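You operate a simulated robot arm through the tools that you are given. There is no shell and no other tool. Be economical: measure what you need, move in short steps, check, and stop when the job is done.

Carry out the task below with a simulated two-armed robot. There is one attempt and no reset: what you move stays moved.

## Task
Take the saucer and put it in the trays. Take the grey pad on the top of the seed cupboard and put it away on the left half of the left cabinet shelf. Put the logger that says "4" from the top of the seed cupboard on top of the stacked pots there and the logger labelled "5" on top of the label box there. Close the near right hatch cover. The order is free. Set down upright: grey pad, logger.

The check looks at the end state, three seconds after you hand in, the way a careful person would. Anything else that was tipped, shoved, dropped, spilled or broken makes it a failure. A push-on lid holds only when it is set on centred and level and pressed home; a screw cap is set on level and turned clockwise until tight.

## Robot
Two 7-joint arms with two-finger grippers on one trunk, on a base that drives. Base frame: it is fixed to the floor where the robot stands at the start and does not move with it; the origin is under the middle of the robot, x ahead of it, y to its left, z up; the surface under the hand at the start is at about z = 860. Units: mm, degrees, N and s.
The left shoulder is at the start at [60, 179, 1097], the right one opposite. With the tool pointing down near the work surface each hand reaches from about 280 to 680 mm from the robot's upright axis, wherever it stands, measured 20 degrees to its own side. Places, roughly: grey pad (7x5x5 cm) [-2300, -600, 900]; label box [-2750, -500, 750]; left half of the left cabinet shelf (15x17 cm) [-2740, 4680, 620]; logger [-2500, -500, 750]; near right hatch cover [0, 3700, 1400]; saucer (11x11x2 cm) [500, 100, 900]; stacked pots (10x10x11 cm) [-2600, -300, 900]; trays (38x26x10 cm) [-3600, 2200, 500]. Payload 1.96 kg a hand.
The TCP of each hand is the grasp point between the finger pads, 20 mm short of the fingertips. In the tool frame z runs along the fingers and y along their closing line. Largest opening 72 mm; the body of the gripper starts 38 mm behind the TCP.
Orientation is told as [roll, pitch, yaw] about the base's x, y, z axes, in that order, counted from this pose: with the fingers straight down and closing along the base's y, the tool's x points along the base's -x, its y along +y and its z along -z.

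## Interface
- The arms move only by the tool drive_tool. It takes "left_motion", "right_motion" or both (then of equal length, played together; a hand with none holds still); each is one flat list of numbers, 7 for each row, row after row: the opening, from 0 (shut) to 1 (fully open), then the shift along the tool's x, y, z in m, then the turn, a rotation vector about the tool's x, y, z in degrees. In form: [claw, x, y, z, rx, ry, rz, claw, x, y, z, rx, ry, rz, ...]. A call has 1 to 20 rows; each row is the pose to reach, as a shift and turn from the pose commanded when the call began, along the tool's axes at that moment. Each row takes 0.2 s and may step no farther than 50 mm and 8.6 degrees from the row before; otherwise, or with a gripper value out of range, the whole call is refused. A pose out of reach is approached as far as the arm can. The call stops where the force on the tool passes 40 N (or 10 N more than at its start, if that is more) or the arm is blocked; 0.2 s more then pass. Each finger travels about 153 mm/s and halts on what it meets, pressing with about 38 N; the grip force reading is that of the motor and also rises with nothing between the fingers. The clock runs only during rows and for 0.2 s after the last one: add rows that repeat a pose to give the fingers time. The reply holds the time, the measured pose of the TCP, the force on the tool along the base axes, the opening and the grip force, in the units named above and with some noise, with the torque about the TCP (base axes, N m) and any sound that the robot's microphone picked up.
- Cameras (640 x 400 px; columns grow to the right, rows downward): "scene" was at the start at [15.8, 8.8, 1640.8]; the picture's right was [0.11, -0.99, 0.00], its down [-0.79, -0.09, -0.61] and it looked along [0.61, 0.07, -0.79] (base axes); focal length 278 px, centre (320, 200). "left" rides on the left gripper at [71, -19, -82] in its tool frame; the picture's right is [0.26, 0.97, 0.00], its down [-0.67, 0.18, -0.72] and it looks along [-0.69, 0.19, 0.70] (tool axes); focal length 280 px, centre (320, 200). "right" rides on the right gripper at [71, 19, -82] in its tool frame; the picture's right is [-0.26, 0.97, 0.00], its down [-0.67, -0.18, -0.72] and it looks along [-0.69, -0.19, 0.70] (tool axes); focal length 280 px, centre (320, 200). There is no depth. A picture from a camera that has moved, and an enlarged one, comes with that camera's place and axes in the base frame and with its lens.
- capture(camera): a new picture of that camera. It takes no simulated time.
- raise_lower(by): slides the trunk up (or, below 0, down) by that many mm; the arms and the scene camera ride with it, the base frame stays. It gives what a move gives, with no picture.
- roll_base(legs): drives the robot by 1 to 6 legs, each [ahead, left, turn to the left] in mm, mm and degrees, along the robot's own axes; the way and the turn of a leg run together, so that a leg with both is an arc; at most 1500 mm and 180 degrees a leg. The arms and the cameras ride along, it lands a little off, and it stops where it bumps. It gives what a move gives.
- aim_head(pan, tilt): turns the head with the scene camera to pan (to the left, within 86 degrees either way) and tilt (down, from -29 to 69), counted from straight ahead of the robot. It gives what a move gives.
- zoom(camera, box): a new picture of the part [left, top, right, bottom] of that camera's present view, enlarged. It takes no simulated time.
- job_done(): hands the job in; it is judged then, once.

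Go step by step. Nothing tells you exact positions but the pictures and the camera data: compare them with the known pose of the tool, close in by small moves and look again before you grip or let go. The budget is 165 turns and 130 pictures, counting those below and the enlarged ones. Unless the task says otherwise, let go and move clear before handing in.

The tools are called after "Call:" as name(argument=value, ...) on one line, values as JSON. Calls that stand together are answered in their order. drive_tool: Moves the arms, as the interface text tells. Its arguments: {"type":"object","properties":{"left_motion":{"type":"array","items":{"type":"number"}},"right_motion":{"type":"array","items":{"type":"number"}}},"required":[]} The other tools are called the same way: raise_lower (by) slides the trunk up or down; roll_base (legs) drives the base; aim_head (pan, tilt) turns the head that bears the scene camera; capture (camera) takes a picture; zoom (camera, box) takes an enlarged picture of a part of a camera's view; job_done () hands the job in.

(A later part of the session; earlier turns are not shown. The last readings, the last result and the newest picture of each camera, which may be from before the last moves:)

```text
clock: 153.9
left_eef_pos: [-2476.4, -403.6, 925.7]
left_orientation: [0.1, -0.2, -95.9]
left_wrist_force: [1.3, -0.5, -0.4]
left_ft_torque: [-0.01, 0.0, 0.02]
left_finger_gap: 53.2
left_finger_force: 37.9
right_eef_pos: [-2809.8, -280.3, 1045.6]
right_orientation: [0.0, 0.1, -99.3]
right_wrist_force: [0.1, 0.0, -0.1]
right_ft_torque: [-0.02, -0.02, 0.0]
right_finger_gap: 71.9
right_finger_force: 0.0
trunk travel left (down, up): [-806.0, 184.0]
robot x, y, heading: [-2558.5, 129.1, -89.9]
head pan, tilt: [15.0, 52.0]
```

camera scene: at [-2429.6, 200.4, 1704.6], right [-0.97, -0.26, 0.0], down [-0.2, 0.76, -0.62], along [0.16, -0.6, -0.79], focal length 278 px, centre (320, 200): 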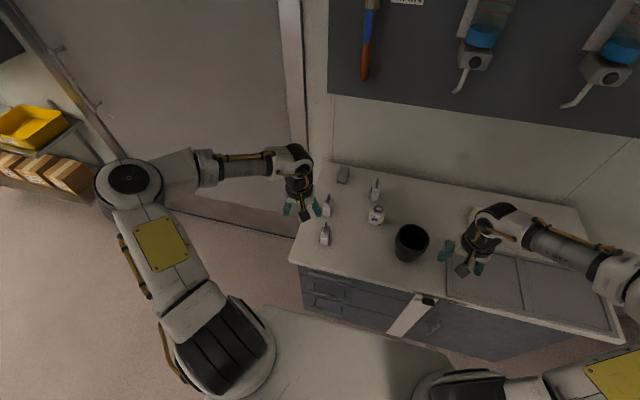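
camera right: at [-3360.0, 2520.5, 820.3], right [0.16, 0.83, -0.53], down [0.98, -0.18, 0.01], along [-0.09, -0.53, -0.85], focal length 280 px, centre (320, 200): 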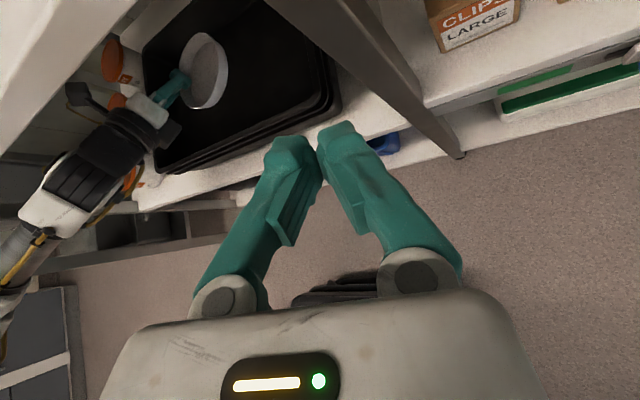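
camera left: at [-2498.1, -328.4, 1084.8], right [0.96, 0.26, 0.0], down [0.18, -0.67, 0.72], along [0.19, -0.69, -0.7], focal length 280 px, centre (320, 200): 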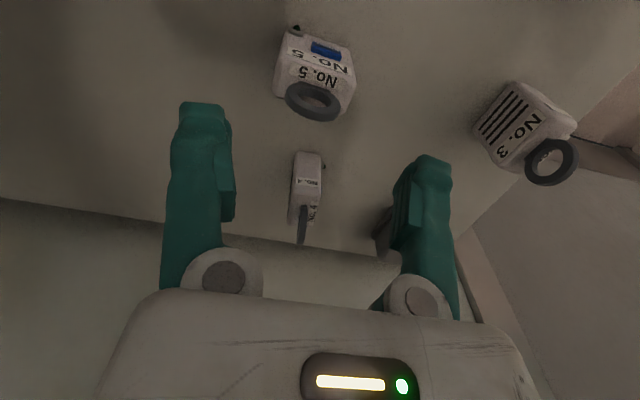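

No. 5 is held firmly (53 mm). Lift it high and shift the base to the right to reach the label box.

Call:
drive_tool(left_motion=[0.4, 0, 0, -0.03, 0, 0, 0, 0.4, 0, 0, -0.06, 0, 0, 0, 0.4, 0, 0, -0.09, 0, 0, 0, 0.4, 0, 0, -0.12, 0, 0, 0, 0.4, 0, 0, -0.12, 0, 0, 0])

Call:
roll_base(legs=[[0, -300, 0]])

Call:
aim_head(pan=-5, tilt=52)

Call:
capture(camera="scene")

Call:
capture(camera="left")

```text
clock: 155.1
left_eef_pos: [-2475.6, -404.1, 1044.4]
left_orientation: [0.1, 0.0, -95.9]
left_wrist_force: [-0.2, 0.1, -1.4]
left_ft_torque: [-0.01, 0.02, -0.01]
left_finger_gap: 53.3
left_finger_force: 38.4
right_eef_pos: [-2809.3, -281.5, 1046.7]
right_orientation: [0.1, 0.0, -99.2]
right_wrist_force: [-0.5, -0.1, 0.0]
right_ft_torque: [0.02, 0.0, -0.02]
right_finger_gap: 72.2
right_finger_force: 0.1
trunk travel left (down, up): [-806.0, 184.0]
robot x, y, heading: [-2561.1, 125.4, -89.9]
head pan, tilt: [15.0, 52.0]
```

```text
clock: 157.1
left_eef_pos: [-2772.6, -404.2, 1043.7]
left_orientation: [0.1, -0.1, -95.4]
left_wrist_force: [0.9, -0.2, 0.0]
left_ft_torque: [-0.01, -0.02, -0.02]
left_finger_gap: 53.5
left_finger_force: 38.6
right_eef_pos: [-3107.7, -284.6, 1047.6]
right_orientation: [0.0, 0.1, -98.8]
right_wrist_force: [0.0, -0.9, -0.2]
right_ft_torque: [-0.01, 0.0, -0.03]
right_finger_gap: 71.9
right_finger_force: 0.0
trunk travel left (down, up): [-806.0, 184.0]
robot x, y, heading: [-2863.7, 127.4, -89.7]
head pan, tilt: [15.0, 52.0]
```

```text
clock: 157.9
left_eef_pos: [-2773.6, -404.6, 1044.1]
left_orientation: [0.0, -0.1, -95.4]
left_wrist_force: [-0.3, 0.1, -1.5]
left_ft_torque: [0.02, 0.03, 0.06]
left_finger_gap: 52.9
left_finger_force: 37.8
right_eef_pos: [-3108.2, -284.7, 1048.3]
right_orientation: [0.1, 0.1, -98.9]
right_wrist_force: [0.4, 0.3, 0.3]
right_ft_torque: [-0.02, 0.02, 0.01]
right_finger_gap: 72.0
right_finger_force: 0.0
trunk travel left (down, up): [-806.0, 184.0]
robot x, y, heading: [-2864.1, 126.6, -89.5]
head pan, tilt: [-5.0, 52.0]
```

```text
48 pictures are left
camera scene: at [-2868.1, 112.7, 1704.5], right [-1.0, 0.08, 0.0], down [0.06, 0.79, -0.62], along [-0.05, -0.61, -0.79], focal length 278 px, centre (320, 200)
```

scene: 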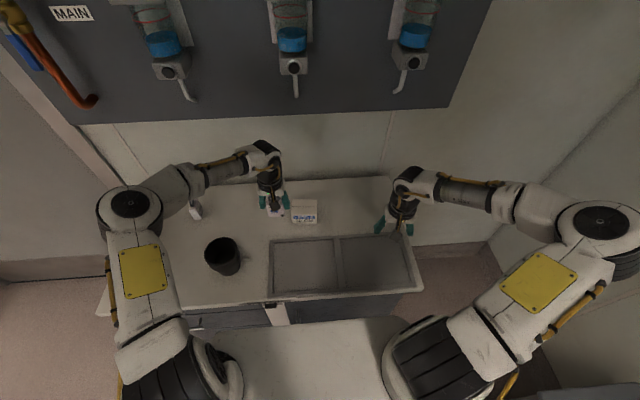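

```text
47 pictures are left
camera left: at [-2786.3, -332.2, 1126.9], right [0.99, 0.17, 0.0], down [0.12, -0.69, 0.72], along [0.12, -0.71, -0.7], focal length 280 px, centre (320, 200)
```

left: 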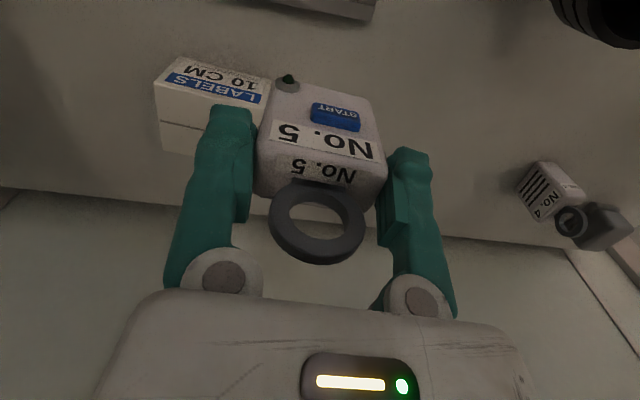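

The label box top is at about (-2859, -474, 917). Move No. 5 above it.

Call:
drive_tool(left_motion=[0.4, -0.0193, -0.0198, 0, 0, 0, 0, 0.4, -0.0386, -0.0396, 0.01, 0, 0, 0, 0.4, -0.058, -0.0593, 0.025, 0, 0, 0, 0.4, -0.0773, -0.0791, 0.044, 0, 0, 0, 0.4, -0.0773, -0.0791, 0.05, 0, 0, 0])

Call:
zoom(camera="scene", box=[240, 150, 368, 230])

Call:
capture(camera="left")

Call:
capture(camera="right")

```text
clock: 159.2
left_eef_pos: [-2860.7, -473.3, 994.9]
left_orientation: [0.1, -0.1, -95.5]
left_wrist_force: [0.5, -0.5, -1.8]
left_ft_torque: [0.02, 0.03, 0.01]
left_finger_gap: 53.1
left_finger_force: 37.5
right_eef_pos: [-3106.8, -285.7, 1047.3]
right_orientation: [-0.1, 0.1, -98.8]
right_wrist_force: [0.3, -0.7, 0.4]
right_ft_torque: [0.04, -0.01, -0.01]
right_finger_gap: 72.2
right_finger_force: 0.1
trunk travel left (down, up): [-806.0, 184.0]
robot x, y, heading: [-2864.6, 128.4, -89.8]
head pan, tilt: [-5.0, 52.0]
```

```text
5.00 times, centred on (304, 190) of scene
camera zoom: at [-2866.9, 113.1, 1704.6], right [-1.0, 0.08, 0.0], down [0.06, 0.79, -0.62], along [-0.05, -0.61, -0.79], focal length 1391 px, centre (400, 250)
```

zoom: 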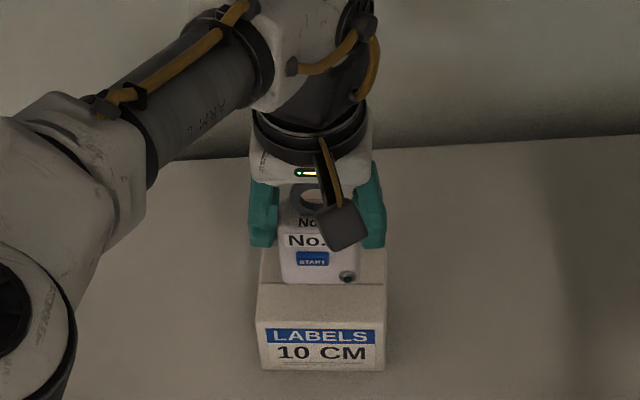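

```text
45 pictures are left
camera left: at [-2873.3, -401.5, 1077.0], right [0.99, 0.17, 0.0], down [0.12, -0.69, 0.72], along [0.12, -0.71, -0.7], focal length 280 px, centre (320, 200)
```

left: 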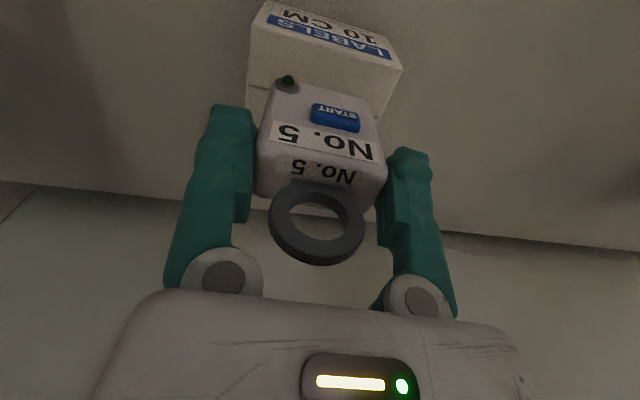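

```text
44 pictures are left
camera right: at [-3078.7, -217.2, 1128.2], right [0.91, -0.41, 0.0], down [-0.28, -0.64, 0.71], along [-0.29, -0.65, -0.7], focal length 280 px, centre (320, 200)
```

right: 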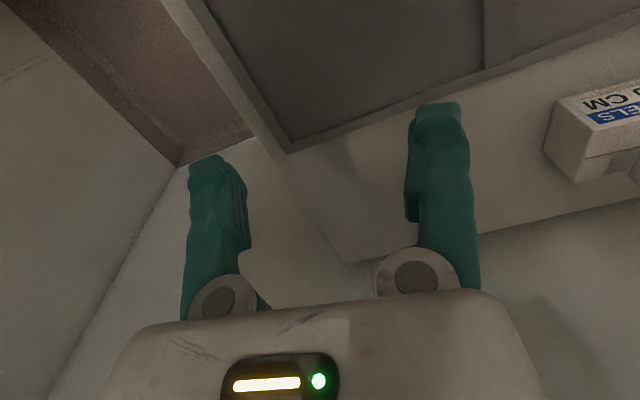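

Box top centre refined to (-2860, -480), z ≈ 907. Shift 7 mm back and descend to just about contact.

Call:
drive_tool(left_motion=[0.4, -0.007, 0, 0.01, 0, 0, 0, 0.4, -0.007, 0, 0.02, 0, 0, 0, 0.4, -0.007, 0, 0.028, 0, 0, 0, 0.4, -0.007, 0, 0.033, 0, 0, 0, 0.4, -0.007, 0, 0.035, 0, 0, 0])

Call:
zoom(camera="scene", box=[256, 160, 352, 220])

```text
clock: 160.3
left_eef_pos: [-2859.8, -478.9, 965.9]
left_orientation: [0.1, -0.6, -95.2]
left_wrist_force: [0.0, -5.6, 38.8]
left_ft_torque: [-0.26, 0.1, 0.17]
left_finger_gap: 53.1
left_finger_force: 38.1
right_eef_pos: [-3107.3, -282.1, 1048.7]
right_orientation: [0.1, -0.1, -98.8]
right_wrist_force: [-0.4, 0.8, 0.9]
right_ft_torque: [-0.02, 0.01, 0.01]
right_finger_gap: 71.9
right_finger_force: 0.2
trunk travel left (down, up): [-806.0, 184.0]
robot x, y, heading: [-2864.7, 125.5, -89.4]
head pan, tilt: [-5.0, 52.0]
```

```text
6.67 times, centred on (304, 190) of scene
camera zoom: at [-2868.8, 118.2, 1705.3], right [-1.0, 0.08, 0.0], down [0.06, 0.78, -0.62], along [-0.05, -0.62, -0.79], focal length 1855 px, centre (427, 267)
```

zoom: 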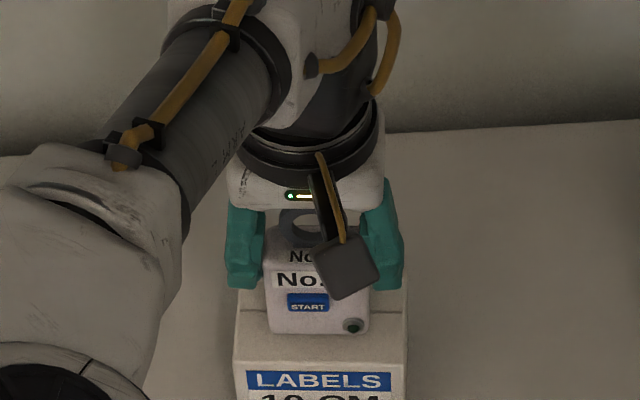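

Contact: No. 5 stands on the box. Ease the press, open, and rise.

Call:
drive_tool(left_motion=[0.4, 0, 0, -0.004, 0, 0, 0, 0.4, 0, 0, -0.005, 0, 0, 0])

Call:
drive_tool(left_motion=[0.8, 0, 0, 0, 0, 0, 0, 1, 0, 0, 0, 0, 0, 0, 1, 0, 0, 0, 0, 0, 0, 1, 0, 0, -0.03, 0, 0, 0, 1, 0, 0, -0.07, 0, 0, 0, 1, 0, 0, -0.11, 0, 0, 0])

Call:
zoom(camera="scene", box=[176, 130, 368, 250])

```text
clock: 160.9
left_eef_pos: [-2859.9, -480.5, 966.0]
left_orientation: [0.1, -0.1, -95.4]
left_wrist_force: [1.5, -6.9, 22.3]
left_ft_torque: [-0.49, 0.0, 0.04]
left_finger_gap: 53.2
left_finger_force: 37.9
right_eef_pos: [-3108.5, -282.8, 1047.7]
right_orientation: [0.0, 0.1, -98.8]
right_wrist_force: [-0.3, 0.0, 0.2]
right_ft_torque: [0.0, 0.0, 0.0]
right_finger_gap: 71.9
right_finger_force: 0.1
trunk travel left (down, up): [-806.0, 184.0]
robot x, y, heading: [-2862.1, 129.9, -89.4]
head pan, tilt: [-5.0, 52.0]
```

```text
clock: 162.3
left_eef_pos: [-2859.6, -483.0, 1075.0]
left_orientation: [0.0, -0.1, -95.4]
left_wrist_force: [0.0, -0.7, -0.7]
left_ft_torque: [0.03, 0.01, -0.02]
left_finger_gap: 71.9
left_finger_force: 0.2
right_eef_pos: [-3108.2, -285.1, 1047.0]
right_orientation: [0.1, 0.2, -99.0]
right_wrist_force: [-0.6, -0.4, 0.8]
right_ft_torque: [0.03, 0.02, -0.03]
right_finger_gap: 72.0
right_finger_force: 0.0
trunk travel left (down, up): [-806.0, 184.0]
robot x, y, heading: [-2862.3, 128.5, -89.6]
head pan, tilt: [-5.0, 52.0]
```

```text
3.33 times, centred on (272, 190) of scene
camera zoom: at [-2868.5, 113.3, 1704.5], right [-1.0, 0.08, 0.0], down [0.06, 0.79, -0.62], along [-0.05, -0.61, -0.79], focal length 928 px, centre (480, 233)
```

zoom: 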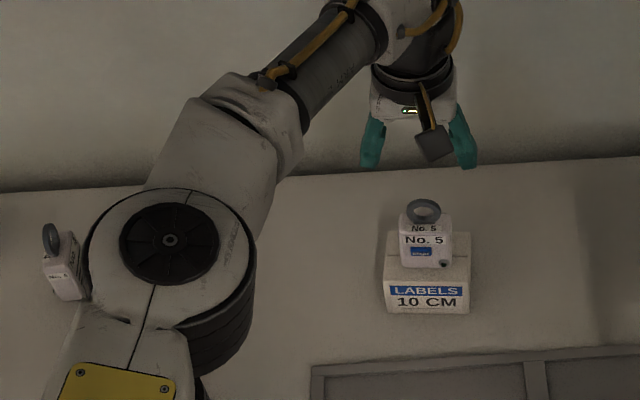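

No. 5 stands upright on the label box. Go back left for No. 4, and look at it and at the pots.

Call:
roll_base(legs=[[0, 340, 0], [35, 0, 0]])

Call:
aim_head(pan=0, tilt=60)

Call:
capture(camera="left")

Call:
zoom(camera="scene", box=[220, 80, 428, 210])

```text
clock: 165.1
left_eef_pos: [-2508.7, -515.5, 1074.6]
left_orientation: [0.2, 0.0, -94.8]
left_wrist_force: [0.4, 0.6, -0.1]
left_ft_torque: [0.06, 0.04, -0.02]
left_finger_gap: 72.3
left_finger_force: 0.0
right_eef_pos: [-2758.9, -319.1, 1046.9]
right_orientation: [0.0, 0.1, -98.2]
right_wrist_force: [1.5, 0.2, -0.1]
right_ft_torque: [0.02, 0.02, -0.01]
right_finger_gap: 72.1
right_finger_force: 0.1
trunk travel left (down, up): [-806.0, 184.0]
robot x, y, heading: [-2521.1, 96.0, -89.2]
head pan, tilt: [-5.0, 52.0]
```

```text
clock: 165.8
left_eef_pos: [-2508.0, -515.1, 1075.3]
left_orientation: [0.1, -0.1, -94.8]
left_wrist_force: [-0.2, 0.5, 0.2]
left_ft_torque: [0.01, -0.02, 0.02]
left_finger_gap: 71.9
left_finger_force: 0.0
right_eef_pos: [-2758.1, -319.0, 1046.5]
right_orientation: [0.0, 0.1, -98.3]
right_wrist_force: [-0.2, -0.4, 0.0]
right_ft_torque: [-0.01, -0.02, -0.02]
right_finger_gap: 72.0
right_finger_force: 0.1
trunk travel left (down, up): [-806.0, 184.0]
robot x, y, heading: [-2516.1, 94.8, -88.9]
head pan, tilt: [0.0, 60.0]
```

```text
41 pictures are left
camera left: at [-2521.1, -443.0, 1157.5], right [0.98, 0.18, 0.0], down [0.12, -0.69, 0.72], along [0.13, -0.7, -0.7], focal length 280 px, centre (320, 200)
```

left: 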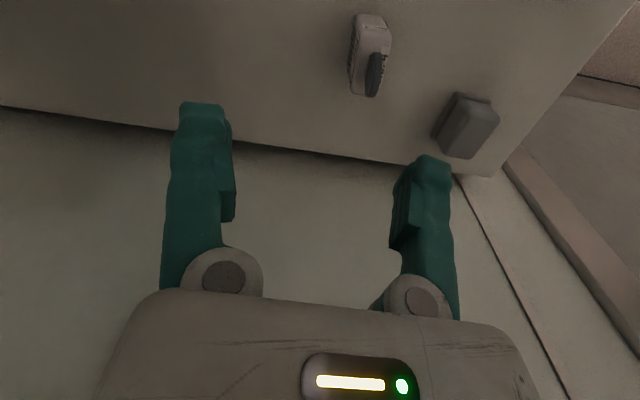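

```text
3.08 times, centred on (324, 145) of scene
camera zoom: at [-2515.3, 89.0, 1694.6], right [-1.0, -0.02, 0.0], down [-0.01, 0.87, -0.5], along [0.01, -0.5, -0.87], focal length 856 px, centre (308, 369)
```

zoom: 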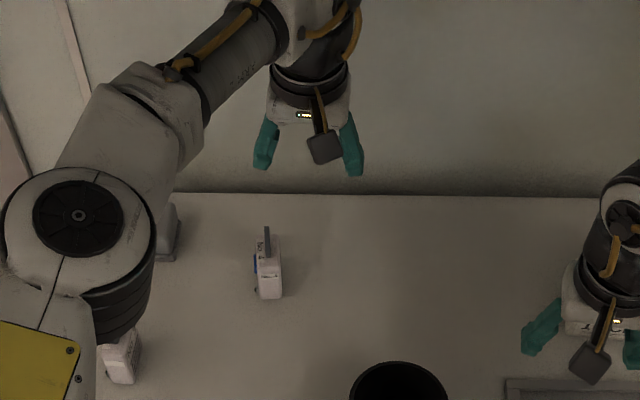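

Call:
zoom(camera="scene", box=[300, 160, 396, 220])

```text
6.67 times, centred on (348, 190) of scene
camera zoom: at [-2515.3, 89.0, 1694.6], right [-1.0, -0.02, 0.0], down [-0.01, 0.87, -0.5], along [0.01, -0.5, -0.87], focal length 1855 px, centre (133, 267)
```

zoom: 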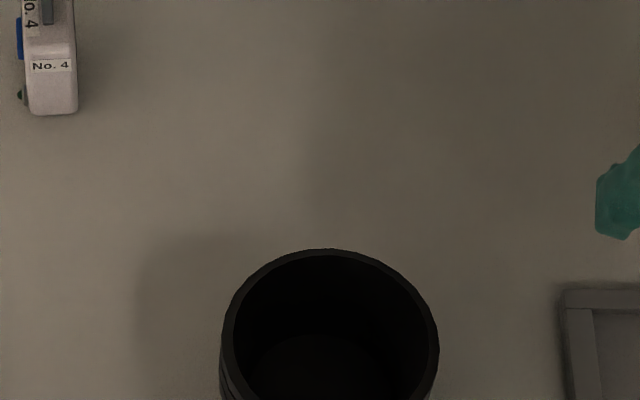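

The top pot is open; No. 4 has to be set standing inside it, on the stack. First bring the left hand above No. 4.

Call:
drive_tool(left_motion=[1, 0.004, 0.024, 0.025, 0, 0, -2.4, 0.9, 0.0085, 0.0479, 0.05, 0, 0, -4.8, 0.9, 0.0085, 0.0479, 0.075, 0, 0, -4.8, 0.9, 0.0085, 0.0479, 0.075, 0, 0, -4.8])

Call:
zoom(camera="left", box=[160, 0, 480, 200])

Call:
zoom(camera="scene", box=[250, 110, 362, 180])

```text
clock: 166.8
left_eef_pos: [-2460.4, -509.2, 1002.0]
left_orientation: [0.0, -0.1, -90.0]
left_wrist_force: [-0.3, 0.1, 0.0]
left_ft_torque: [-0.04, -0.03, -0.01]
left_finger_gap: 64.8
left_finger_force: 0.0
right_eef_pos: [-2758.5, -319.2, 1046.6]
right_orientation: [-0.1, 0.2, -98.3]
right_wrist_force: [0.3, 0.2, 0.2]
right_ft_torque: [0.0, 0.03, 0.02]
right_finger_gap: 71.9
right_finger_force: 0.0
trunk travel left (down, up): [-806.0, 184.0]
robot x, y, heading: [-2518.0, 93.4, -89.0]
head pan, tilt: [0.0, 60.0]
```

```text
2.00 times, centred on (320, 100) of left
camera zoom: at [-2479.1, -438.9, 1083.9], right [0.97, 0.26, 0.0], down [0.18, -0.67, 0.72], along [0.19, -0.69, -0.7], focal length 561 px, centre (320, 400)
```

zoom: 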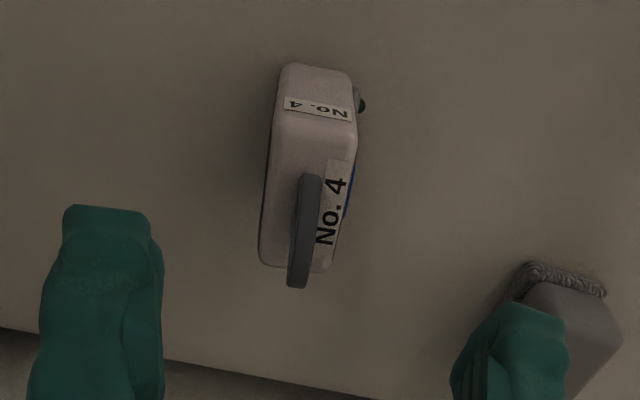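

```text
5.71 times, centred on (306, 145) of scene
camera zoom: at [-2515.1, 89.6, 1694.6], right [-1.0, -0.02, 0.0], down [-0.01, 0.87, -0.5], along [0.01, -0.5, -0.87], focal length 1590 px, centre (400, 514)
```

zoom: 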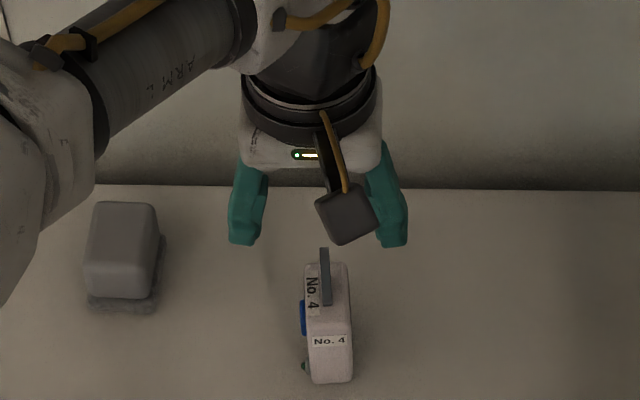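

Top face centre is at (-2460, -521), turned about 6°. Align and descend for a shallow grip on the body's top part.

Call:
drive_tool(left_motion=[0.8, -0.012, 0, 0.02, 0, 0, -3, 0.8, -0.012, 0, 0.04, 0, 0, -6.4, 0.8, -0.012, 0, 0.06, 0, 0, -6.4, 0.8, -0.012, 0, 0.08, 0, 0, -6.4, 0.8, -0.012, 0, 0.091, 0, 0, -6.4, 0.8, -0.012, 0, 0.091, 0, 0, -6.4])

Call:
zoom(camera="left", box=[160, 40, 480, 240])

```text
clock: 168.2
left_eef_pos: [-2453.8, -512.8, 910.8]
left_orientation: [0.1, -0.1, -83.6]
left_wrist_force: [0.3, 0.0, 0.1]
left_ft_torque: [0.02, -0.01, 0.03]
left_finger_gap: 57.8
left_finger_force: 0.1
left hand out of reach, approached as far as the arm can: row 4, 5, 6
right_eef_pos: [-2758.6, -317.5, 1047.2]
right_orientation: [-0.1, 0.1, -98.2]
right_wrist_force: [-0.5, -0.1, 0.2]
right_ft_torque: [0.0, 0.01, 0.02]
right_finger_gap: 71.9
right_finger_force: 0.1
trunk travel left (down, up): [-806.0, 184.0]
robot x, y, heading: [-2517.9, 96.9, -89.1]
head pan, tilt: [0.0, 60.0]
```

```text
2.00 times, centred on (320, 140) of left
camera zoom: at [-2481.0, -444.5, 994.2], right [0.93, 0.37, 0.0], down [0.26, -0.65, 0.72], along [0.26, -0.67, -0.7], focal length 561 px, centre (320, 320)
```

zoom: 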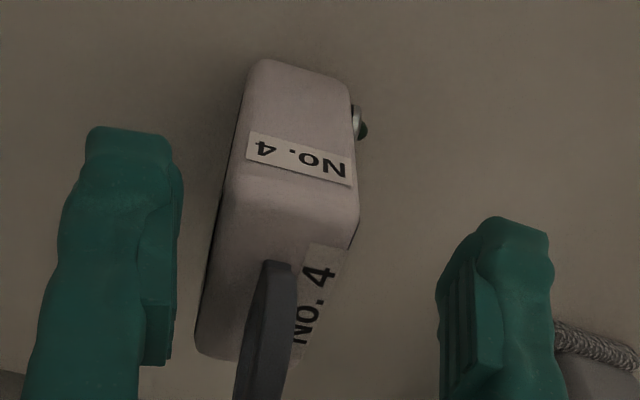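

Slightly out of reach; nudge the base 10 mm ahead and 6 mm right so that the fingers centre on No. 4.

Call:
roll_base(legs=[[10, -6, 0]])

Call:
zoom(camera="left", box=[160, 40, 480, 240])

```text
clock: 168.9
left_eef_pos: [-2458.8, -521.0, 913.5]
left_orientation: [0.0, -0.2, -83.6]
left_wrist_force: [-0.2, -1.0, -0.6]
left_ft_torque: [-0.04, 0.0, 0.02]
left_finger_gap: 57.7
left_finger_force: 0.2
right_eef_pos: [-2761.5, -326.6, 1047.7]
right_orientation: [-0.1, 0.0, -98.3]
right_wrist_force: [-0.3, 0.9, 0.2]
right_ft_torque: [-0.06, 0.0, 0.02]
right_finger_gap: 72.0
right_finger_force: 0.2
trunk travel left (down, up): [-806.0, 184.0]
robot x, y, heading: [-2522.9, 85.7, -89.2]
head pan, tilt: [0.0, 60.0]
```

```text
2.00 times, centred on (320, 140) of left
camera zoom: at [-2485.7, -452.9, 995.6], right [0.93, 0.37, 0.0], down [0.26, -0.65, 0.72], along [0.26, -0.67, -0.7], focal length 561 px, centre (320, 320)
```

zoom: 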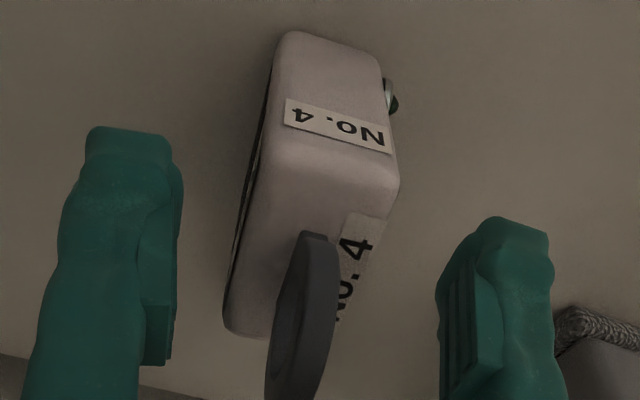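

Centred. Close and lift.

Call:
drive_tool(left_motion=[0.6, 0, 0, 0, 0, 0, 0, 0.4, 0, 0, 0, 0, 0, 0, 0.25, 0, 0, 0, 0, 0, 0, 0.2, 0, 0, 0, 0, 0, 0, 0.2, 0, 0, -0.02, 0, 0, 0, 0.2, 0, 0, -0.04, 0, 0, 0, 0.2, 0, 0, -0.06, 0, 0, 0])

Call:
zoom(camera="left", box=[160, 40, 480, 240])

```text
clock: 170.5
left_eef_pos: [-2459.8, -520.0, 972.0]
left_orientation: [0.1, -0.1, -83.6]
left_wrist_force: [0.5, 0.1, -0.4]
left_ft_torque: [-0.02, -0.02, -0.03]
left_finger_gap: 26.7
left_finger_force: 38.3
right_eef_pos: [-2763.1, -328.6, 1046.4]
right_orientation: [-0.1, 0.0, -98.4]
right_wrist_force: [0.2, -0.3, -0.1]
right_ft_torque: [-0.01, 0.01, 0.01]
right_finger_gap: 71.9
right_finger_force: 0.0
trunk travel left (down, up): [-806.0, 184.0]
robot x, y, heading: [-2523.0, 87.1, -89.0]
head pan, tilt: [0.0, 60.0]
```

```text
2.00 times, centred on (320, 140) of left
camera zoom: at [-2487.6, -452.8, 1055.2], right [0.93, 0.37, 0.0], down [0.26, -0.65, 0.72], along [0.26, -0.67, -0.7], focal length 561 px, centre (320, 320)
```

zoom: 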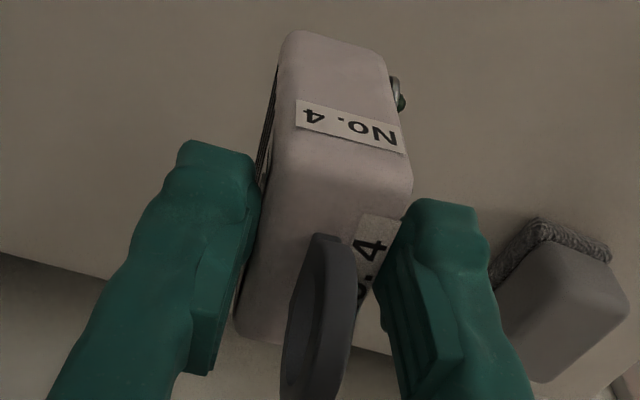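

No. 4 is held. Raise it, draw back, and shift the base right so the pots are comfortably in the left hand's range.

Call:
drive_tool(left_motion=[0.2, 0.02, 0.002, -0.02, 0, 0, 0, 0.2, 0.04, 0.004, -0.04, 0, 0, 0, 0.2, 0.06, 0.006, -0.06, 0, 0, 0, 0.2, 0.08, 0.009, -0.08, 0, 0, 0, 0.2, 0.099, 0.011, -0.095, 0, 0, 0, 0.2, 0.099, 0.011, -0.095, 0, 0, 0])

Call:
roll_base(legs=[[-20, -190, 0]])

Call:
capture(camera="left")

Call:
capture(camera="scene")

```text
clock: 171.9
left_eef_pos: [-2461.6, -422.3, 1069.6]
left_orientation: [0.1, -0.1, -83.6]
left_wrist_force: [-0.1, -0.3, -0.9]
left_ft_torque: [0.0, 0.01, -0.01]
left_finger_gap: 26.7
left_finger_force: 38.1
right_eef_pos: [-2763.9, -328.8, 1046.0]
right_orientation: [0.0, 0.1, -98.3]
right_wrist_force: [-0.6, -0.5, 0.5]
right_ft_torque: [-0.06, -0.01, 0.01]
right_finger_gap: 72.2
right_finger_force: 0.1
trunk travel left (down, up): [-806.0, 184.0]
robot x, y, heading: [-2522.6, 84.9, -88.9]
head pan, tilt: [0.0, 60.0]
```

```text
clock: 173.4
left_eef_pos: [-2648.6, -407.0, 1069.6]
left_orientation: [0.0, -0.1, -83.5]
left_wrist_force: [-0.6, 0.0, -1.6]
left_ft_torque: [-0.02, 0.0, -0.01]
left_finger_gap: 26.5
left_finger_force: 38.0
right_eef_pos: [-2953.9, -312.5, 1045.6]
right_orientation: [-0.1, 0.1, -98.2]
right_wrist_force: [-0.3, -0.6, -0.5]
right_ft_torque: [0.0, 0.0, -0.02]
right_finger_gap: 72.0
right_finger_force: 0.0
trunk travel left (down, up): [-806.0, 184.0]
robot x, y, heading: [-2712.4, 100.9, -89.3]
head pan, tilt: [0.0, 60.0]
```

```text
33 pictures are left
camera left: at [-2676.4, -339.0, 1151.9], right [0.93, 0.37, 0.0], down [0.26, -0.65, 0.72], along [0.26, -0.67, -0.7], focal length 280 px, centre (320, 200)
```

left: 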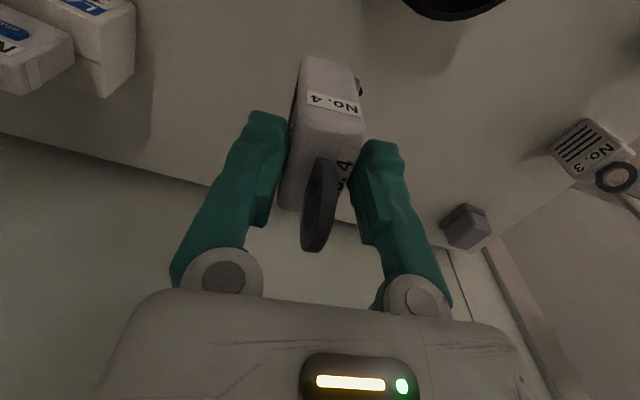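

```text
32 pictures are left
camera scene: at [-2710.4, 95.5, 1694.6], right [-1.0, -0.02, 0.0], down [-0.02, 0.87, -0.5], along [0.01, -0.5, -0.87], focal length 278 px, centre (320, 200)
```

scene: 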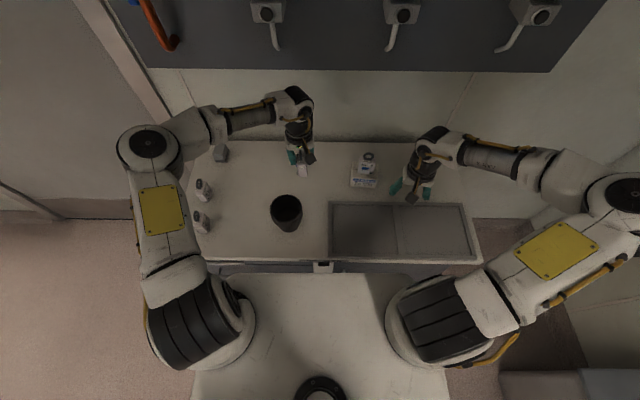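

Move No. 4 over the pots at about (-2599, -292), and check the centring.

Call:
drive_tool(left_motion=[0.2, 0.027, 0.0155, 0, 0, 0, 0, 0.2, 0.054, 0.031, 0, 0, 0, 0, 0.2, 0.081, 0.0467, 0, 0, 0, 0, 0.2, 0.1087, 0.0623, 0, 0, 0, 0, 0.2, 0.1087, 0.0623, 0, 0, 0, 0])

Call:
zoom(camera="left", box=[160, 0, 480, 200])

Call:
zoom(camera="scene", box=[239, 160, 335, 220])

```text
clock: 174.7
left_eef_pos: [-2599.8, -292.4, 1070.5]
left_orientation: [0.1, -0.1, -83.5]
left_wrist_force: [-0.9, -0.2, -1.1]
left_ft_torque: [0.04, -0.03, 0.0]
left_finger_gap: 27.0
left_finger_force: 37.8
right_eef_pos: [-2953.1, -313.1, 1046.4]
right_orientation: [-0.1, 0.1, -98.3]
right_wrist_force: [0.6, -0.9, 0.9]
right_ft_torque: [0.05, -0.01, -0.02]
right_finger_gap: 72.3
right_finger_force: 0.1
trunk travel left (down, up): [-806.0, 184.0]
robot x, y, heading: [-2713.0, 101.2, -88.9]
head pan, tilt: [0.0, 60.0]
```

```text
2.00 times, centred on (320, 100) of left
camera zoom: at [-2627.0, -223.8, 1152.8], right [0.93, 0.37, 0.0], down [0.26, -0.65, 0.72], along [0.26, -0.67, -0.7], focal length 561 px, centre (320, 400)
```

zoom: 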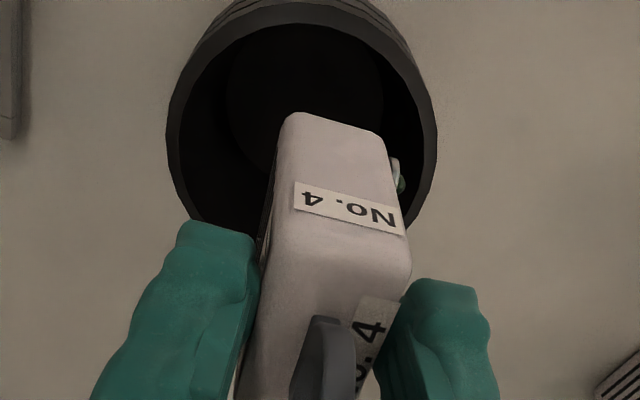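

```text
6.67 times, centred on (287, 190) of scene
camera zoom: at [-2712.0, 94.6, 1694.6], right [-1.0, -0.02, 0.0], down [-0.01, 0.87, -0.5], along [0.01, -0.5, -0.87], focal length 1855 px, centre (540, 267)
```

zoom: 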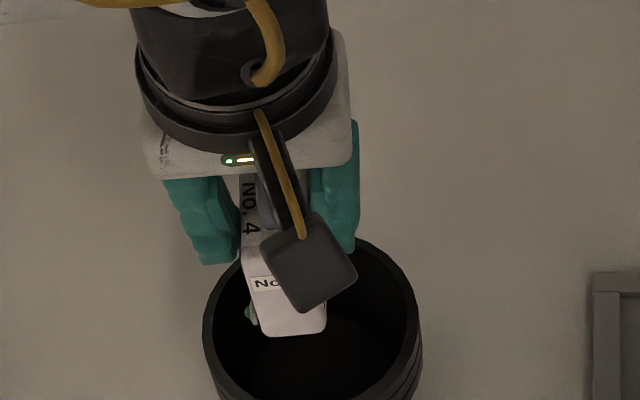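

Pot centre is about (-2603, -295). Adjust and lower until the logger's foot is inside the rim, then look.

Call:
drive_tool(left_motion=[0.2, -0.0022, -0.0035, 0.02, 0, 0, 0, 0.2, -0.0022, -0.0035, 0.04, 0, 0, 0, 0.2, -0.0022, -0.0035, 0.055, 0, 0, 0, 0.2, -0.0022, -0.0035, 0.07, 0, 0, 0, 0.2, -0.0022, -0.0035, 0.08, 0, 0, 0])

Call:
zoom(camera="left", box=[160, 0, 480, 200])

Call:
zoom(camera="scene", box=[239, 170, 335, 230])

```text
clock: 175.8
left_eef_pos: [-2605.0, -293.4, 990.7]
left_orientation: [0.0, -0.4, -83.5]
left_wrist_force: [-1.1, -1.3, 29.6]
left_ft_torque: [-0.1, -0.02, -0.06]
left_finger_gap: 26.9
left_finger_force: 38.1
right_eef_pos: [-2953.4, -311.6, 1049.0]
right_orientation: [0.1, 0.0, -98.1]
right_wrist_force: [-0.4, -0.7, 0.2]
right_ft_torque: [-0.04, 0.04, 0.02]
right_finger_gap: 72.0
right_finger_force: 0.0
trunk travel left (down, up): [-806.0, 184.0]
robot x, y, heading: [-2714.4, 103.3, -88.8]
head pan, tilt: [0.0, 60.0]
heard: click
```

```text
2.00 times, centred on (320, 100) of left
camera zoom: at [-2631.0, -225.6, 1072.9], right [0.93, 0.37, 0.0], down [0.26, -0.64, 0.72], along [0.26, -0.67, -0.69], focal length 561 px, centre (320, 400)
```

zoom: 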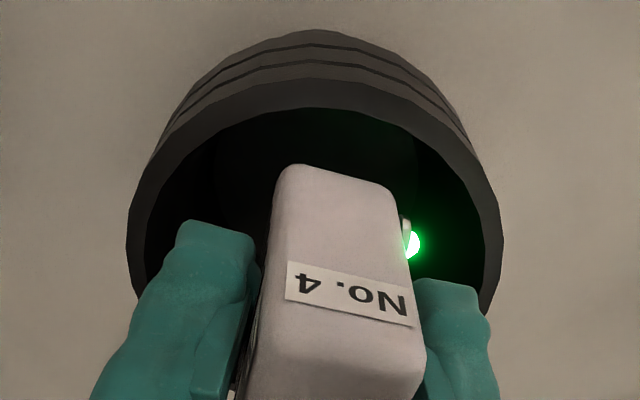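

```text
6.67 times, centred on (287, 200) of scene
camera zoom: at [-2712.3, 99.4, 1695.0], right [-1.0, -0.02, 0.0], down [-0.01, 0.86, -0.5], along [0.01, -0.5, -0.86], focal length 1855 px, centre (540, 200)
```

zoom: 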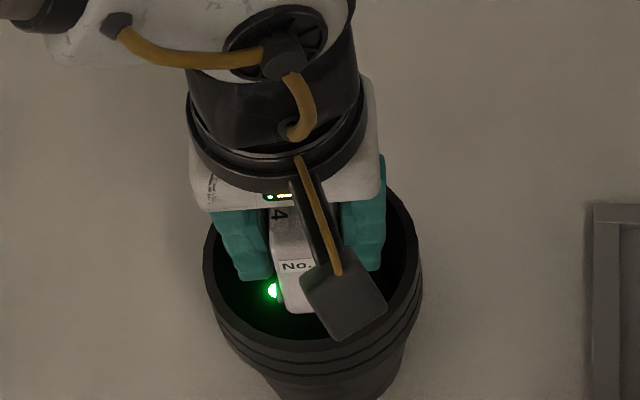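

The logger has met the pot's floor; the grip also pressed its START button (a click, green light). Ease off, open and look.

Call:
drive_tool(left_motion=[0.2, 0, 0, -0.003, 0, 0, 0, 0.4, 0, 0, -0.003, 0, 0, 0, 0.6, 0, 0, -0.003, 0, 0, 0, 0.6, 0, 0, -0.003, 0, 0, 0])

Call:
zoom(camera="left", box=[160, 40, 480, 240])

```text
clock: 176.8
left_eef_pos: [-2601.9, -295.1, 992.0]
left_orientation: [0.1, 0.0, -83.6]
left_wrist_force: [-0.2, -0.6, 0.6]
left_ft_torque: [0.01, 0.0, 0.04]
left_finger_gap: 42.9
left_finger_force: 0.0
right_eef_pos: [-2953.1, -313.1, 1047.1]
right_orientation: [-0.1, 0.1, -98.2]
right_wrist_force: [-0.4, 0.3, 0.7]
right_ft_torque: [0.04, 0.02, -0.02]
right_finger_gap: 72.3
right_finger_force: 0.0
trunk travel left (down, up): [-806.0, 184.0]
robot x, y, heading: [-2713.4, 100.8, -89.0]
head pan, tilt: [0.0, 60.0]
```

```text
2.00 times, centred on (320, 140) of left
camera zoom: at [-2629.4, -226.5, 1074.6], right [0.93, 0.37, 0.0], down [0.26, -0.65, 0.72], along [0.26, -0.67, -0.7], focal length 561 px, centre (320, 320)
```

zoom: 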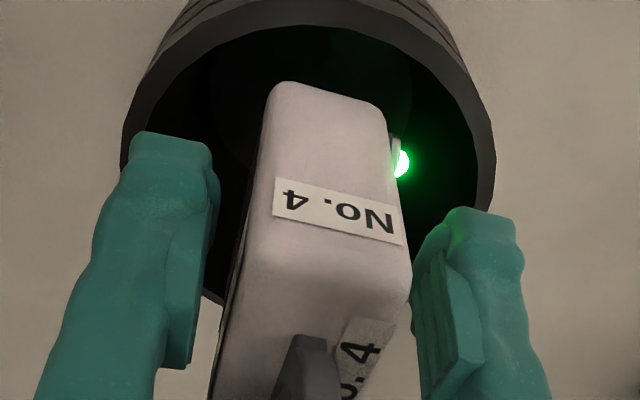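

No. 4 stands upright in the top pot. To undo the accidental start I press the button once more with a brief, slightly lower squeeze.

Call:
drive_tool(left_motion=[0.6, 0, 0, 0.004, 0, 0, 0, 0.6, 0, 0, 0.007, 0, 0, 0, 0.4, 0, 0, 0.007, 0, 0, 0, 0.3, 0, 0, 0.007, 0, 0, 0, 0.3, 0, 0, 0.007, 0, 0, 0, 0.6, 0, 0, 0.007, 0, 0, 0, 0.6, 0, 0, 0.007, 0, 0, 0])

Call:
zoom(camera="left", box=[160, 40, 480, 240])

```text
clock: 178.4
left_eef_pos: [-2601.7, -294.6, 986.1]
left_orientation: [0.1, -0.1, -83.6]
left_wrist_force: [1.4, -0.5, 10.4]
left_ft_torque: [-0.08, 0.06, 0.01]
left_finger_gap: 43.3
left_finger_force: 0.0
right_eef_pos: [-2953.7, -310.6, 1046.7]
right_orientation: [-0.1, 0.1, -98.1]
right_wrist_force: [-0.3, 0.1, 0.3]
right_ft_torque: [0.03, -0.01, 0.03]
right_finger_gap: 72.1
right_finger_force: 0.1
trunk travel left (down, up): [-806.0, 184.0]
robot x, y, heading: [-2712.5, 104.5, -88.7]
head pan, tilt: [0.0, 60.0]
heard: click
```

```text
2.00 times, centred on (320, 140) of left
camera zoom: at [-2629.9, -226.4, 1067.5], right [0.93, 0.37, 0.0], down [0.26, -0.65, 0.72], along [0.26, -0.67, -0.7], focal length 561 px, centre (320, 320)
```

zoom: 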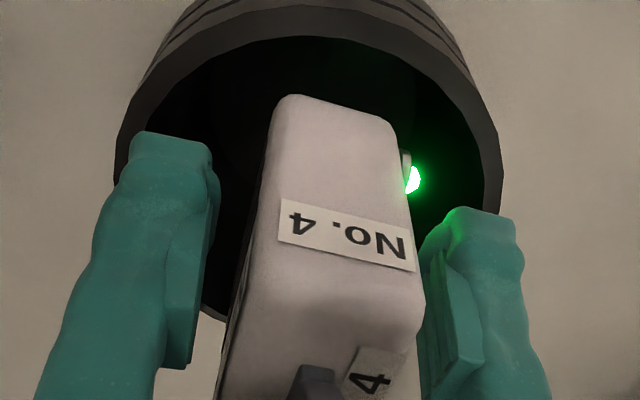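

A click, but the light is still on. Rise a little and squeeze once more, watching the light.

Call:
drive_tool(left_motion=[0.6, 0, 0, -0.004, 0, 0, 0, 0.4, 0, 0, -0.004, 0, 0, 0, 0.3, 0, 0, -0.004, 0, 0, 0, 0.3, 0, 0, -0.004, 0, 0, 0])

Call:
drive_tool(left_motion=[0.6, 0, 0, 0, 0, 0, 0, 0.7, 0, 0, 0, 0, 0, 0, 0.7, 0, 0, 0, 0, 0, 0])

Call:
zoom(camera="left", box=[160, 40, 480, 240])

```text
clock: 179.4
left_eef_pos: [-2602.7, -296.0, 989.3]
left_orientation: [0.1, 0.0, -83.6]
left_wrist_force: [0.3, -0.7, 0.0]
left_ft_torque: [0.03, 0.0, -0.02]
left_finger_gap: 26.6
left_finger_force: 37.7
right_eef_pos: [-2953.2, -313.7, 1045.7]
right_orientation: [0.0, 0.1, -98.1]
right_wrist_force: [0.3, -0.3, 0.5]
right_ft_torque: [-0.01, 0.03, 0.02]
right_finger_gap: 72.0
right_finger_force: 0.1
trunk travel left (down, up): [-806.0, 184.0]
robot x, y, heading: [-2710.6, 101.0, -88.8]
head pan, tilt: [0.0, 60.0]
heard: click
```

```text
clock: 180.2
left_eef_pos: [-2603.7, -295.4, 989.1]
left_orientation: [0.0, -0.1, -83.6]
left_wrist_force: [-0.1, 0.1, 0.6]
left_ft_torque: [0.02, 0.01, 0.0]
left_finger_gap: 50.7
left_finger_force: 0.2
right_eef_pos: [-2954.2, -311.1, 1046.2]
right_orientation: [0.0, 0.1, -98.2]
right_wrist_force: [0.7, 0.6, 0.1]
right_ft_torque: [-0.01, 0.0, -0.03]
right_finger_gap: 72.3
right_finger_force: 0.1
trunk travel left (down, up): [-806.0, 184.0]
robot x, y, heading: [-2716.7, 101.9, -88.9]
head pan, tilt: [0.0, 60.0]
```

```text
2.00 times, centred on (320, 140) of left
camera zoom: at [-2630.1, -227.6, 1071.0], right [0.93, 0.37, 0.0], down [0.26, -0.65, 0.72], along [0.26, -0.67, -0.7], focal length 561 px, centre (320, 320)
```

zoom: 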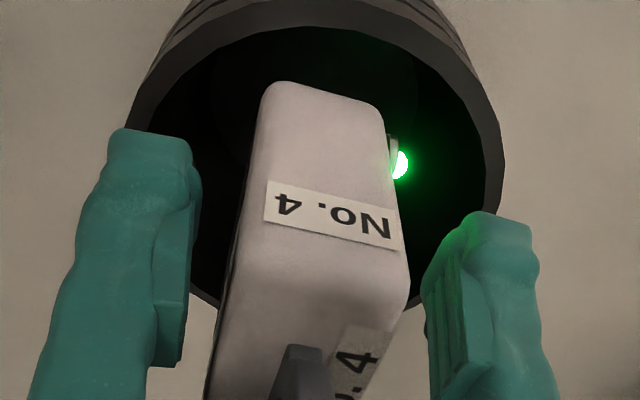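

The start button only latches on; that can't be undone, so I leave it: No. 4 stands well in the pot. Now rise and move left for the grey pad, pitching the left hand forward 45° (also useful for the shelf).

Call:
drive_tool(left_motion=[0.7, 0, 0, -0.03, 0, 0, 0, 0.8, 0, 0, -0.06, 0, 0, 0, 1, 0, 0, -0.095, 0, 0, 0, 1, 0, 0, -0.095, 0, 0, 0])

Call:
roll_base(legs=[[0, 235, 0]])

Call:
drive_tool(left_motion=[1, -0.008, 0.005, 0, 0, 0, 6.4, 1, -0.016, 0.01, 0, 0, 0, 6.4])

Call:
drive_tool(left_motion=[1, -0.02, 0.004, 0, 0, -7.5, 0, 1, -0.04, 0.008, 0, 0, -15, 0, 1, -0.06, 0.012, 0, 0, -22.5, 0, 1, -0.08, 0.016, 0.01, 0, -30, 0, 1, -0.1, 0.02, 0.02, 0, -37.5, 0, 1, -0.12, 0.024, 0.03, 0, -45, 0, 1, -0.12, 0.024, 0.03, 0, -45, 0])

Call:
capture(camera="left")

Call:
capture(camera="scene")

```text
clock: 181.2
left_eef_pos: [-2601.6, -296.6, 1085.5]
left_orientation: [0.1, -0.1, -83.6]
left_wrist_force: [0.6, -0.1, -0.7]
left_ft_torque: [-0.02, -0.02, 0.0]
left_finger_gap: 72.0
left_finger_force: 0.1
right_eef_pos: [-2952.8, -312.6, 1046.8]
right_orientation: [-0.1, 0.1, -98.1]
right_wrist_force: [0.0, -0.8, -0.4]
right_ft_torque: [0.0, 0.02, 0.05]
right_finger_gap: 72.2
right_finger_force: 0.0
trunk travel left (down, up): [-806.0, 184.0]
robot x, y, heading: [-2713.2, 101.1, -88.9]
head pan, tilt: [0.0, 60.0]
```

```text
clock: 183.0
left_eef_pos: [-2365.0, -290.1, 1085.9]
left_orientation: [0.1, -0.1, -82.9]
left_wrist_force: [0.1, 0.5, 0.8]
left_ft_torque: [-0.02, 0.01, 0.01]
left_finger_gap: 72.3
left_finger_force: 0.0
right_eef_pos: [-2715.7, -308.5, 1047.1]
right_orientation: [0.0, 0.1, -97.8]
right_wrist_force: [-0.5, -0.4, -0.2]
right_ft_torque: [-0.02, 0.01, -0.01]
right_finger_gap: 72.4
right_finger_force: 0.1
trunk travel left (down, up): [-806.0, 184.0]
robot x, y, heading: [-2482.0, 108.0, -88.3]
head pan, tilt: [0.0, 60.0]
```

```text
clock: 183.6
left_eef_pos: [-2350.5, -304.9, 1084.9]
left_orientation: [0.1, -0.2, -89.5]
left_wrist_force: [0.2, -0.6, 0.8]
left_ft_torque: [-0.01, 0.0, 0.01]
left_finger_gap: 71.8
left_finger_force: 0.0
right_eef_pos: [-2713.7, -309.5, 1047.1]
right_orientation: [0.0, 0.1, -97.7]
right_wrist_force: [0.3, -0.3, -0.3]
right_ft_torque: [0.0, 0.03, -0.02]
right_finger_gap: 72.0
right_finger_force: 0.0
trunk travel left (down, up): [-806.0, 184.0]
robot x, y, heading: [-2473.9, 109.9, -87.9]
head pan, tilt: [0.0, 60.0]
```

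```text
clock: 185.2
left_eef_pos: [-2324.9, -424.2, 1055.4]
left_orientation: [0.1, -45.2, -89.5]
left_wrist_force: [0.5, 0.2, 0.9]
left_ft_torque: [0.0, -0.01, 0.0]
left_finger_gap: 72.0
left_finger_force: 0.1
right_eef_pos: [-2715.2, -308.4, 1046.0]
right_orientation: [0.0, 0.0, -97.7]
right_wrist_force: [-0.6, 0.3, -0.1]
right_ft_torque: [0.01, -0.01, 0.02]
right_finger_gap: 71.9
right_finger_force: 0.0
trunk travel left (down, up): [-806.0, 184.0]
robot x, y, heading: [-2477.3, 108.7, -88.5]
head pan, tilt: [0.0, 60.0]
```

```text
24 pictures are left
camera left: at [-2345.4, -317.3, 1063.1], right [0.96, 0.19, -0.18], down [0.18, 0.03, 0.98], along [0.2, -0.98, 0.0], focal length 280 px, centre (320, 200)
```

left: 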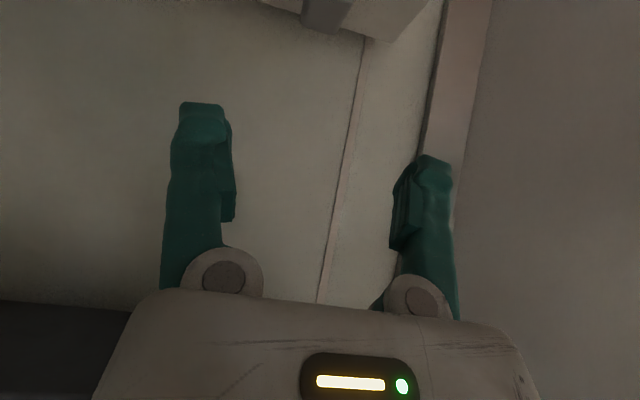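

```text
23 pictures are left
camera scene: at [-2476.7, 101.4, 1694.6], right [-1.0, -0.03, 0.0], down [-0.02, 0.87, -0.5], along [0.01, -0.5, -0.87], focal length 278 px, centre (320, 200)
```

scene: 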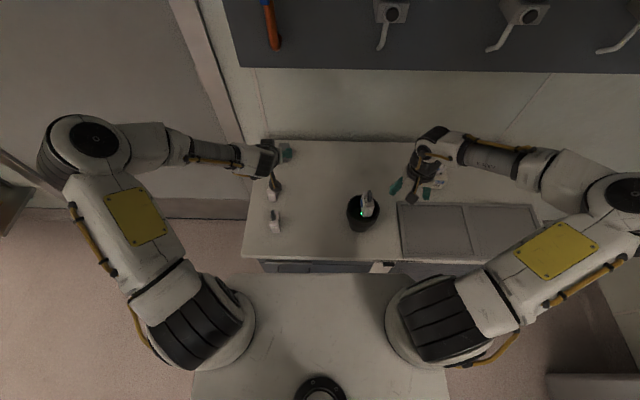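

Pad estimated at (-2329, -572), top 905, aligned with the cupboard. Bring the hand to 100 mm before it on the 45° approach line and check.

Call:
drive_tool(left_motion=[1, 0.007, -0.001, 0.041, 0, 0, 0, 1, 0.014, -0.003, 0.082, 0, 0, 0, 1, 0.0205, -0.004, 0.1237, 0, 0, 0, 1, 0.0205, -0.004, 0.1237, 0, 0, 0])

Call:
capture(camera="left")

```text
clock: 186.2
left_eef_pos: [-2330.5, -496.6, 954.1]
left_orientation: [0.0, -45.1, -89.5]
left_wrist_force: [-0.3, 1.3, 0.5]
left_ft_torque: [-0.01, -0.01, 0.0]
left_finger_gap: 72.0
left_finger_force: 0.2
right_eef_pos: [-2715.3, -308.6, 1047.2]
right_orientation: [0.0, 0.1, -97.6]
right_wrist_force: [0.9, -1.2, -0.4]
right_ft_torque: [0.0, -0.01, -0.01]
right_finger_gap: 71.9
right_finger_force: 0.1
trunk travel left (down, up): [-806.0, 184.0]
robot x, y, heading: [-2478.8, 105.8, -88.6]
head pan, tilt: [0.0, 60.0]
```

```text
22 pictures are left
camera left: at [-2350.7, -389.1, 962.2], right [0.96, 0.19, -0.18], down [0.18, 0.03, 0.98], along [0.2, -0.98, 0.0], focal length 280 px, centre (320, 200)
```

left: 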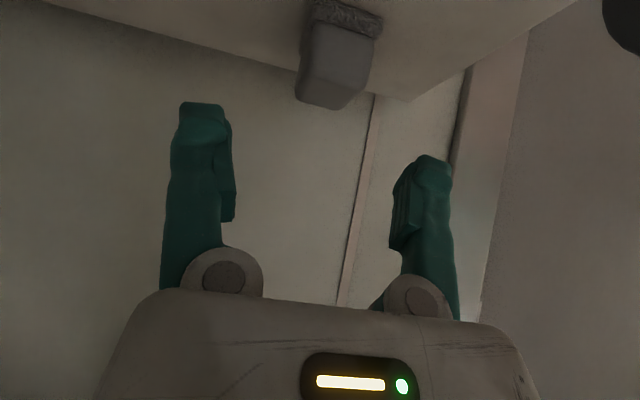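

Pad lines up between the fingers. Advance along the approach line and check reach.

Call:
drive_tool(left_motion=[1, 0, 0.002, 0.03, 0, 0, 0, 1, 0, 0.0045, 0.06, 0, 0, 0, 1, 0.0004, 0.0045, 0.08, 0, 0, 0, 1, 0.0004, 0.0045, 0.1014, 0, 0, 0, 1, 0.0004, 0.0045, 0.1014, 0, 0, 0])

Call:
capture(camera="left")

```text
clock: 187.4
left_eef_pos: [-2325.1, -569.3, 883.7]
left_orientation: [0.1, -45.0, -89.5]
left_wrist_force: [0.1, 0.0, 0.1]
left_ft_torque: [0.0, -0.01, 0.0]
left_finger_gap: 71.8
left_finger_force: 0.0
right_eef_pos: [-2714.0, -308.7, 1046.5]
right_orientation: [0.0, 0.1, -97.6]
right_wrist_force: [-0.5, 0.0, 0.1]
right_ft_torque: [0.0, 0.04, 0.01]
right_finger_gap: 72.0
right_finger_force: 0.1
trunk travel left (down, up): [-806.0, 184.0]
robot x, y, heading: [-2479.7, 107.0, -88.6]
head pan, tilt: [0.0, 60.0]
```

```text
21 pictures are left
camera left: at [-2344.2, -462.2, 891.7], right [0.96, 0.19, -0.18], down [0.18, 0.03, 0.98], along [0.2, -0.98, 0.0], focal length 280 px, centre (320, 200)
```

left: 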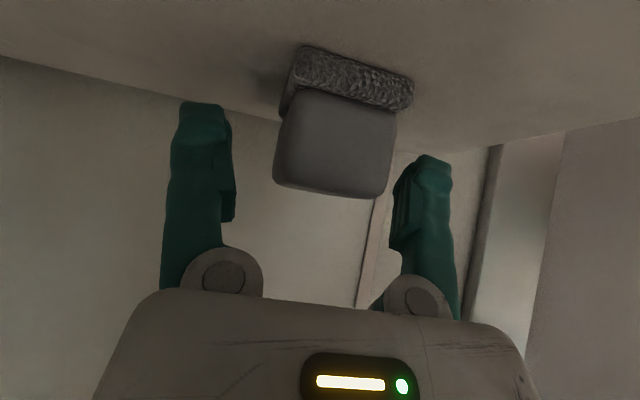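

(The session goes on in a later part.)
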